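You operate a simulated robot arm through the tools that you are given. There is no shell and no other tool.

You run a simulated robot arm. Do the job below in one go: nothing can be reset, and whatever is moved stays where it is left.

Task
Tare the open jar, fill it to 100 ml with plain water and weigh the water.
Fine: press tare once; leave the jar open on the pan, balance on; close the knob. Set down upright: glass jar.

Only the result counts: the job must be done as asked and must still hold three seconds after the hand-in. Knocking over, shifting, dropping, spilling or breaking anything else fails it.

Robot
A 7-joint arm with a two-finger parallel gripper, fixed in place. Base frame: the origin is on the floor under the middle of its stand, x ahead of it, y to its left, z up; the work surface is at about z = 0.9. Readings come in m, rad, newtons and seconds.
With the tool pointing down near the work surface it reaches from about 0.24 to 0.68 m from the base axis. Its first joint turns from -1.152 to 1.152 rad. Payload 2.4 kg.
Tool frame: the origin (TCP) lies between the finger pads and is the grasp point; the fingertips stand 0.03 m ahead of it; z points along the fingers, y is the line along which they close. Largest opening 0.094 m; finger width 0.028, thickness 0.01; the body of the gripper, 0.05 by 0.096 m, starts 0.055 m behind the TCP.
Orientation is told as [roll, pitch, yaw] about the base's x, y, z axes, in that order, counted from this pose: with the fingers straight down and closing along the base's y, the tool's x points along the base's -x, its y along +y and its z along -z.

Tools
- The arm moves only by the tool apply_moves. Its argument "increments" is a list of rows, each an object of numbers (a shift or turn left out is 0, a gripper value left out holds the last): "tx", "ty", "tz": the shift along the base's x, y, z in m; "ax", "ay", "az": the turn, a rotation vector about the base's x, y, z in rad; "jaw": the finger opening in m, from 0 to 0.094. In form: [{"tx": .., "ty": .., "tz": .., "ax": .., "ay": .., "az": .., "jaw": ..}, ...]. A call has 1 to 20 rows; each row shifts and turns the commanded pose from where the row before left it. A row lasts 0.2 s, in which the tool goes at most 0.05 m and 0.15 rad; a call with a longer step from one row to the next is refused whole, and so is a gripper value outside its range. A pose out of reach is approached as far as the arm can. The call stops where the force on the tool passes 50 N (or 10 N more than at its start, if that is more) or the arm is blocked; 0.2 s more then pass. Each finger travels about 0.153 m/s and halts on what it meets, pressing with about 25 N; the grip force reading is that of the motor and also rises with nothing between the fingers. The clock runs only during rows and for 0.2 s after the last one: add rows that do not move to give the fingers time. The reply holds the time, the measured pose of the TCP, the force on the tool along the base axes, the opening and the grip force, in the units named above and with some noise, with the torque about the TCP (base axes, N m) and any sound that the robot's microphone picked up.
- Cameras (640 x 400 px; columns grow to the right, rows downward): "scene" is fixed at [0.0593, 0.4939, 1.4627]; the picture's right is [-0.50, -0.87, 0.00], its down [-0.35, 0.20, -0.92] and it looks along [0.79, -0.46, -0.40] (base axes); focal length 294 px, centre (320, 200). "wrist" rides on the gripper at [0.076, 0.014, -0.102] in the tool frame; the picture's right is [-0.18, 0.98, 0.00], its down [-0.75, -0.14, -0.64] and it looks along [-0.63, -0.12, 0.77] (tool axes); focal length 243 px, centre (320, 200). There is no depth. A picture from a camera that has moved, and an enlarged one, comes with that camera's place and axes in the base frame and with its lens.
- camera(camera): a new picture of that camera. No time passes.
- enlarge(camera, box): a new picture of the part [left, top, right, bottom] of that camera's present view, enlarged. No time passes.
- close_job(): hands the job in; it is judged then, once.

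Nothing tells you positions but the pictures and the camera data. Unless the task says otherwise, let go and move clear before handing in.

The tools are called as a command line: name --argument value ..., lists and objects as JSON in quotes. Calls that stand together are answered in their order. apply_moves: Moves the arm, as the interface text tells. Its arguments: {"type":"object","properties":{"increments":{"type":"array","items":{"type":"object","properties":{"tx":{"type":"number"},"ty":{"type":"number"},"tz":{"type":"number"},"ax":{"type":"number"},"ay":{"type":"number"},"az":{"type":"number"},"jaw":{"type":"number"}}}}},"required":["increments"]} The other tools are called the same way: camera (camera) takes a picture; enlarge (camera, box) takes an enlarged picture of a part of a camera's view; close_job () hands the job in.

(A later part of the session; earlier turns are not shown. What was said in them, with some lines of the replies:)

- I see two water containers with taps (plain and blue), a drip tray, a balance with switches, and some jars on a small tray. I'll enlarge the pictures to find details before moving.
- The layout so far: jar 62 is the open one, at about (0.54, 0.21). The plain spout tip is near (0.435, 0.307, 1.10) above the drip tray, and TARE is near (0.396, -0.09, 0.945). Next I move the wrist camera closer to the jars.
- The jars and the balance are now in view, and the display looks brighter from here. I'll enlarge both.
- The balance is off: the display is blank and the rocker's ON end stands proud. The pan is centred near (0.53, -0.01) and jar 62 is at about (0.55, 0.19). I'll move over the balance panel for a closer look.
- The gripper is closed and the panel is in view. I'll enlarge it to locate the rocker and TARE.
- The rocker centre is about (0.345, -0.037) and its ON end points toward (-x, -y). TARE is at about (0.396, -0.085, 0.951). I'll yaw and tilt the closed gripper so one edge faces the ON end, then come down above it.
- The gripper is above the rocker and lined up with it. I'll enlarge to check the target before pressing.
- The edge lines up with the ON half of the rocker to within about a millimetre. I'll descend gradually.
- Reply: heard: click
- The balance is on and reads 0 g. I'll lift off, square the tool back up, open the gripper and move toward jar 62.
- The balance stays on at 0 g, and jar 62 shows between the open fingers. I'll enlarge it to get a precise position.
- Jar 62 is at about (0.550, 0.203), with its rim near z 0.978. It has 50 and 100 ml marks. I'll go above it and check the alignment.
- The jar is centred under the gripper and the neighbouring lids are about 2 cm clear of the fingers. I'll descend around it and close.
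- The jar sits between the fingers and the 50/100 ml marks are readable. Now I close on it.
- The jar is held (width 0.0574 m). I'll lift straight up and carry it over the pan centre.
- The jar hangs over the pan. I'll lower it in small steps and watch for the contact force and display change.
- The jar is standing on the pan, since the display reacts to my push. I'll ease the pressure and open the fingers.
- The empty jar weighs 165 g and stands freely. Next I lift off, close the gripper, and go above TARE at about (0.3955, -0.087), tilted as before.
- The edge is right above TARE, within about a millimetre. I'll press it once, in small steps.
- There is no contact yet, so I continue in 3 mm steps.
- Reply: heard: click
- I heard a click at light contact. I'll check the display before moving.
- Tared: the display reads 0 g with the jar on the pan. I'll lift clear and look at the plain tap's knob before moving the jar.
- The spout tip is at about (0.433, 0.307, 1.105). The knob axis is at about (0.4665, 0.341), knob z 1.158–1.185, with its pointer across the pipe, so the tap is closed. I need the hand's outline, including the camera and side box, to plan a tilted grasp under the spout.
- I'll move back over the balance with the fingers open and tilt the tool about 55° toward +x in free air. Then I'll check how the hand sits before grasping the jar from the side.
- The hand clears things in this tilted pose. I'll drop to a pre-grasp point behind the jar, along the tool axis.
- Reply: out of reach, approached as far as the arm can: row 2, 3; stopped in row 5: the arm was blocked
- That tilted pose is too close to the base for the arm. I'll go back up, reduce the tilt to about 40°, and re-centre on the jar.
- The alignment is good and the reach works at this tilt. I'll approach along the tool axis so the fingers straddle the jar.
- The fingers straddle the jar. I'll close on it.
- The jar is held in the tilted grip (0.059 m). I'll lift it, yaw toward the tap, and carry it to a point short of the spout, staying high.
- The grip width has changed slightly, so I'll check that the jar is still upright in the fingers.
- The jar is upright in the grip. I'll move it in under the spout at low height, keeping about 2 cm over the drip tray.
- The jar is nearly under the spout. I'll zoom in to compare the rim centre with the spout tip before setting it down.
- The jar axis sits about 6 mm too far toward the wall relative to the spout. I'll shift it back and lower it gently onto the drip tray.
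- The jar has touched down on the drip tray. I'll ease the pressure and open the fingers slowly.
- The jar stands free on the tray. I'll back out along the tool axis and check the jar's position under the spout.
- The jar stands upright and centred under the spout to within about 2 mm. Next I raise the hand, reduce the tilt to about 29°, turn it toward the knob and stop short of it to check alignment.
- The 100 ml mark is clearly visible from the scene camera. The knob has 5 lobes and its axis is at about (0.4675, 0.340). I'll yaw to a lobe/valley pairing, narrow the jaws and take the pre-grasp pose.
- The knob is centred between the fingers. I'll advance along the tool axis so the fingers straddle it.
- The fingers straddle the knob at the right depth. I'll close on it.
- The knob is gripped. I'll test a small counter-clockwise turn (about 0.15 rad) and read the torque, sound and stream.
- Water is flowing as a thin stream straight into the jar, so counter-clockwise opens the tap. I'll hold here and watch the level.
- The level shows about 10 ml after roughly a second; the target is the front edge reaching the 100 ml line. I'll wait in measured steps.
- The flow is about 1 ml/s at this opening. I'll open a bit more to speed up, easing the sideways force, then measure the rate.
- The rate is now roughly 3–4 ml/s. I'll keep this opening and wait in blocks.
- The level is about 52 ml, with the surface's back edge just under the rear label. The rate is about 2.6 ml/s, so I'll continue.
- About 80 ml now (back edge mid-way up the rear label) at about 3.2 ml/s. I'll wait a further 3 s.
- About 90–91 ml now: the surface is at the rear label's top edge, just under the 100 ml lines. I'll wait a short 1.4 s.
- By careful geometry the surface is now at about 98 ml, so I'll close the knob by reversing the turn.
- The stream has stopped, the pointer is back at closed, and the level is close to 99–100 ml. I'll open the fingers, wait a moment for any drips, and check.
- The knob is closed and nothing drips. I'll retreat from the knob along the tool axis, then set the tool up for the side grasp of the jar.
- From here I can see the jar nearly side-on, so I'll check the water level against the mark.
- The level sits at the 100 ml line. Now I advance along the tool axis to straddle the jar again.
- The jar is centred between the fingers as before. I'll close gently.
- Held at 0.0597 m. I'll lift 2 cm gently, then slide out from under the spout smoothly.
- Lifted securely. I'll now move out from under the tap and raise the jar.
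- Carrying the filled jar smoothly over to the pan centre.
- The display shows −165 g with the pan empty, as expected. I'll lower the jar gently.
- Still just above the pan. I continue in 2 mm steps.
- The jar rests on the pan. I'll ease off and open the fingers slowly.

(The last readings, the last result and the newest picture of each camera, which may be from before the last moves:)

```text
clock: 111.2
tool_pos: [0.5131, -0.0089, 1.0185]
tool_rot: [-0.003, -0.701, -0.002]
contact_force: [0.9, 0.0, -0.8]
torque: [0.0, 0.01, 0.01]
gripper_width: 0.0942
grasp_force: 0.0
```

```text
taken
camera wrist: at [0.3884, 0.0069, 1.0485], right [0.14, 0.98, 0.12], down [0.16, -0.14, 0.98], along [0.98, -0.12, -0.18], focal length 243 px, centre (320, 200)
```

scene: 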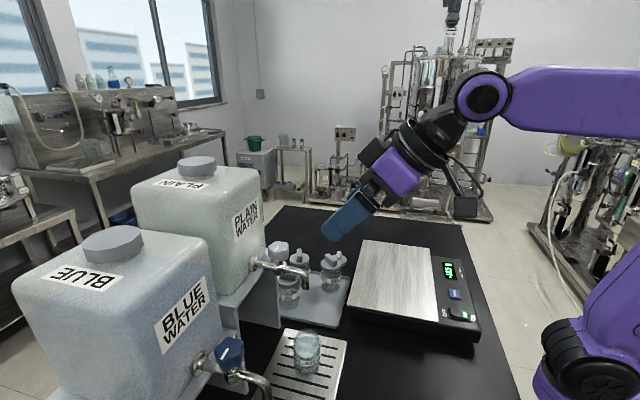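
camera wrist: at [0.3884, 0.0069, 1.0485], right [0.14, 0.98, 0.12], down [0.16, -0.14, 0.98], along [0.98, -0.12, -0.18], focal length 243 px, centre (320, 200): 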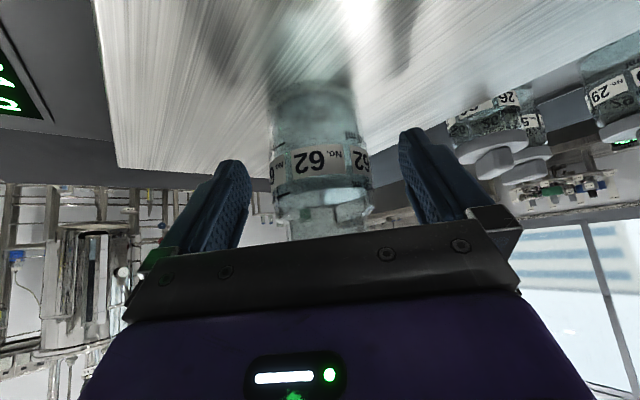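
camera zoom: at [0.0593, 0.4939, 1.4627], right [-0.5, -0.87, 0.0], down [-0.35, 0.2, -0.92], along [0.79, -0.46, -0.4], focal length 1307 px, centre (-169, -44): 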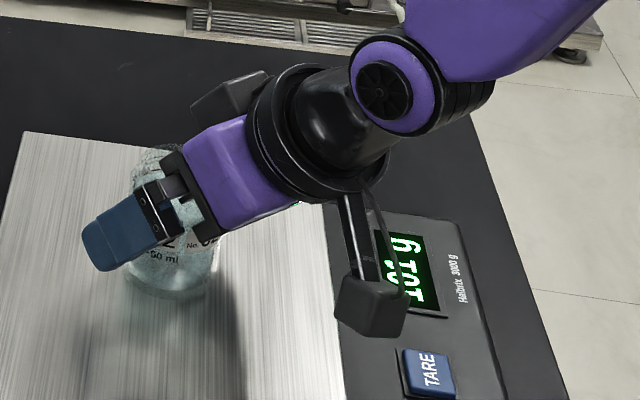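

It reads around 101 g. I'll back out along the tool axis and move well clear, then check everything.

apply_moves --increments '[{"tx": -0.013, "tz": 0.0152}, {"tx": -0.026, "tz": 0.0303}, {"tx": -0.026, "tz": 0.0303}, {"tx": -0.013, "tz": 0.03}, {"tz": 0.045}, {"tz": 0.045}, {"tz": 0.04}, {}, {}]'

camera --camera "scene"

enlarge --camera "scene" --box '[340, 220, 500, 340]'

enlarge --camera "scene" --box '[230, 230, 360, 385]'

```text
clock: 113.2
tool_pos: [0.4348, -0.0062, 1.2567]
tool_rot: [-0.002, -0.701, -0.002]
contact_force: [-0.2, 0.6, 0.0]
torque: [-0.02, -0.02, 0.04]
gripper_width: 0.0939
grasp_force: 0.0
```

```text
taken
```

scene: 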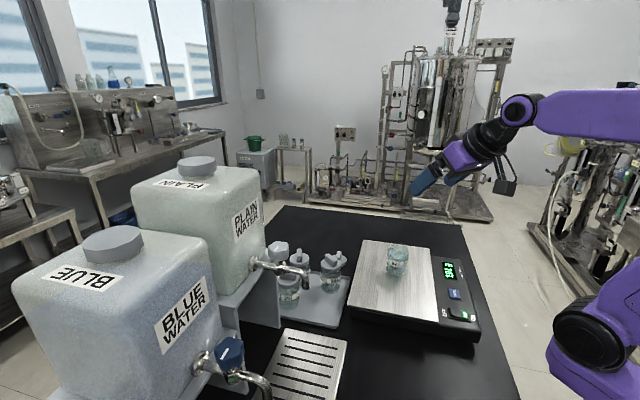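

```text
3.33 times, centred on (420, 280) of scene
camera zoom: at [0.0593, 0.4939, 1.4627], right [-0.5, -0.87, 0.0], down [-0.35, 0.2, -0.92], along [0.79, -0.46, -0.4], focal length 980 px, centre (-13, -67)
```

zoom: 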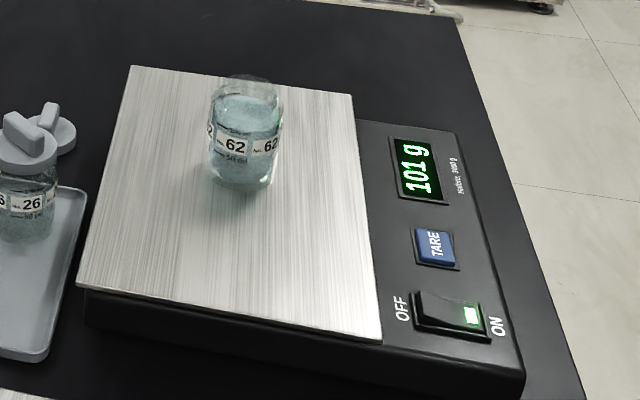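

```text
2.58 times, centred on (295, 308) of scene
camera zoom: at [0.0593, 0.4939, 1.4627], right [-0.5, -0.87, 0.0], down [-0.35, 0.2, -0.92], along [0.79, -0.46, -0.4], focal length 759 px, centre (384, -77)
```

zoom: 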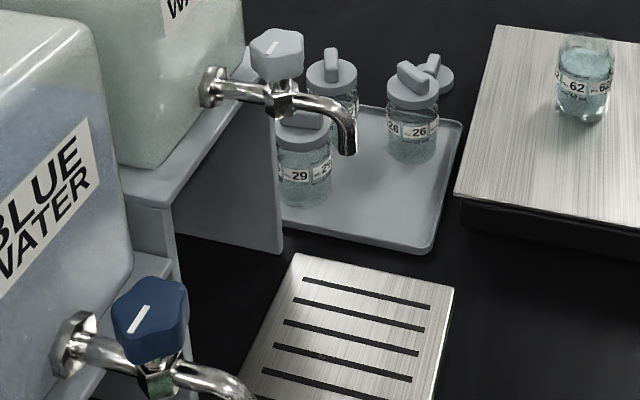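

The balance reads 101 g of water. The open jar stands upright on the pan, the knob is closed with no drip, and the other jars and the drip tray look as they did. The arm is clear, so I'm handing the job in.

close_job

```text
The job is handed in.
```

The job is handed in. The open jar (No. 62) stands upright on the balance pan with plain water filled to the 100 ml line, and the display reads 101 g.

- **Balance:** I switched it on and pressed TARE once with the empty jar on the pan (165 g before taring). It is still on.
- **Tap:** The plain-water knob is closed with its pointer back in the starting position. The stream has stopped and I saw no drips.
- **Everything else:** I saw no spills, and the other three jars, the lid and the drip tray appear where they were. The arm is clear of the balance.
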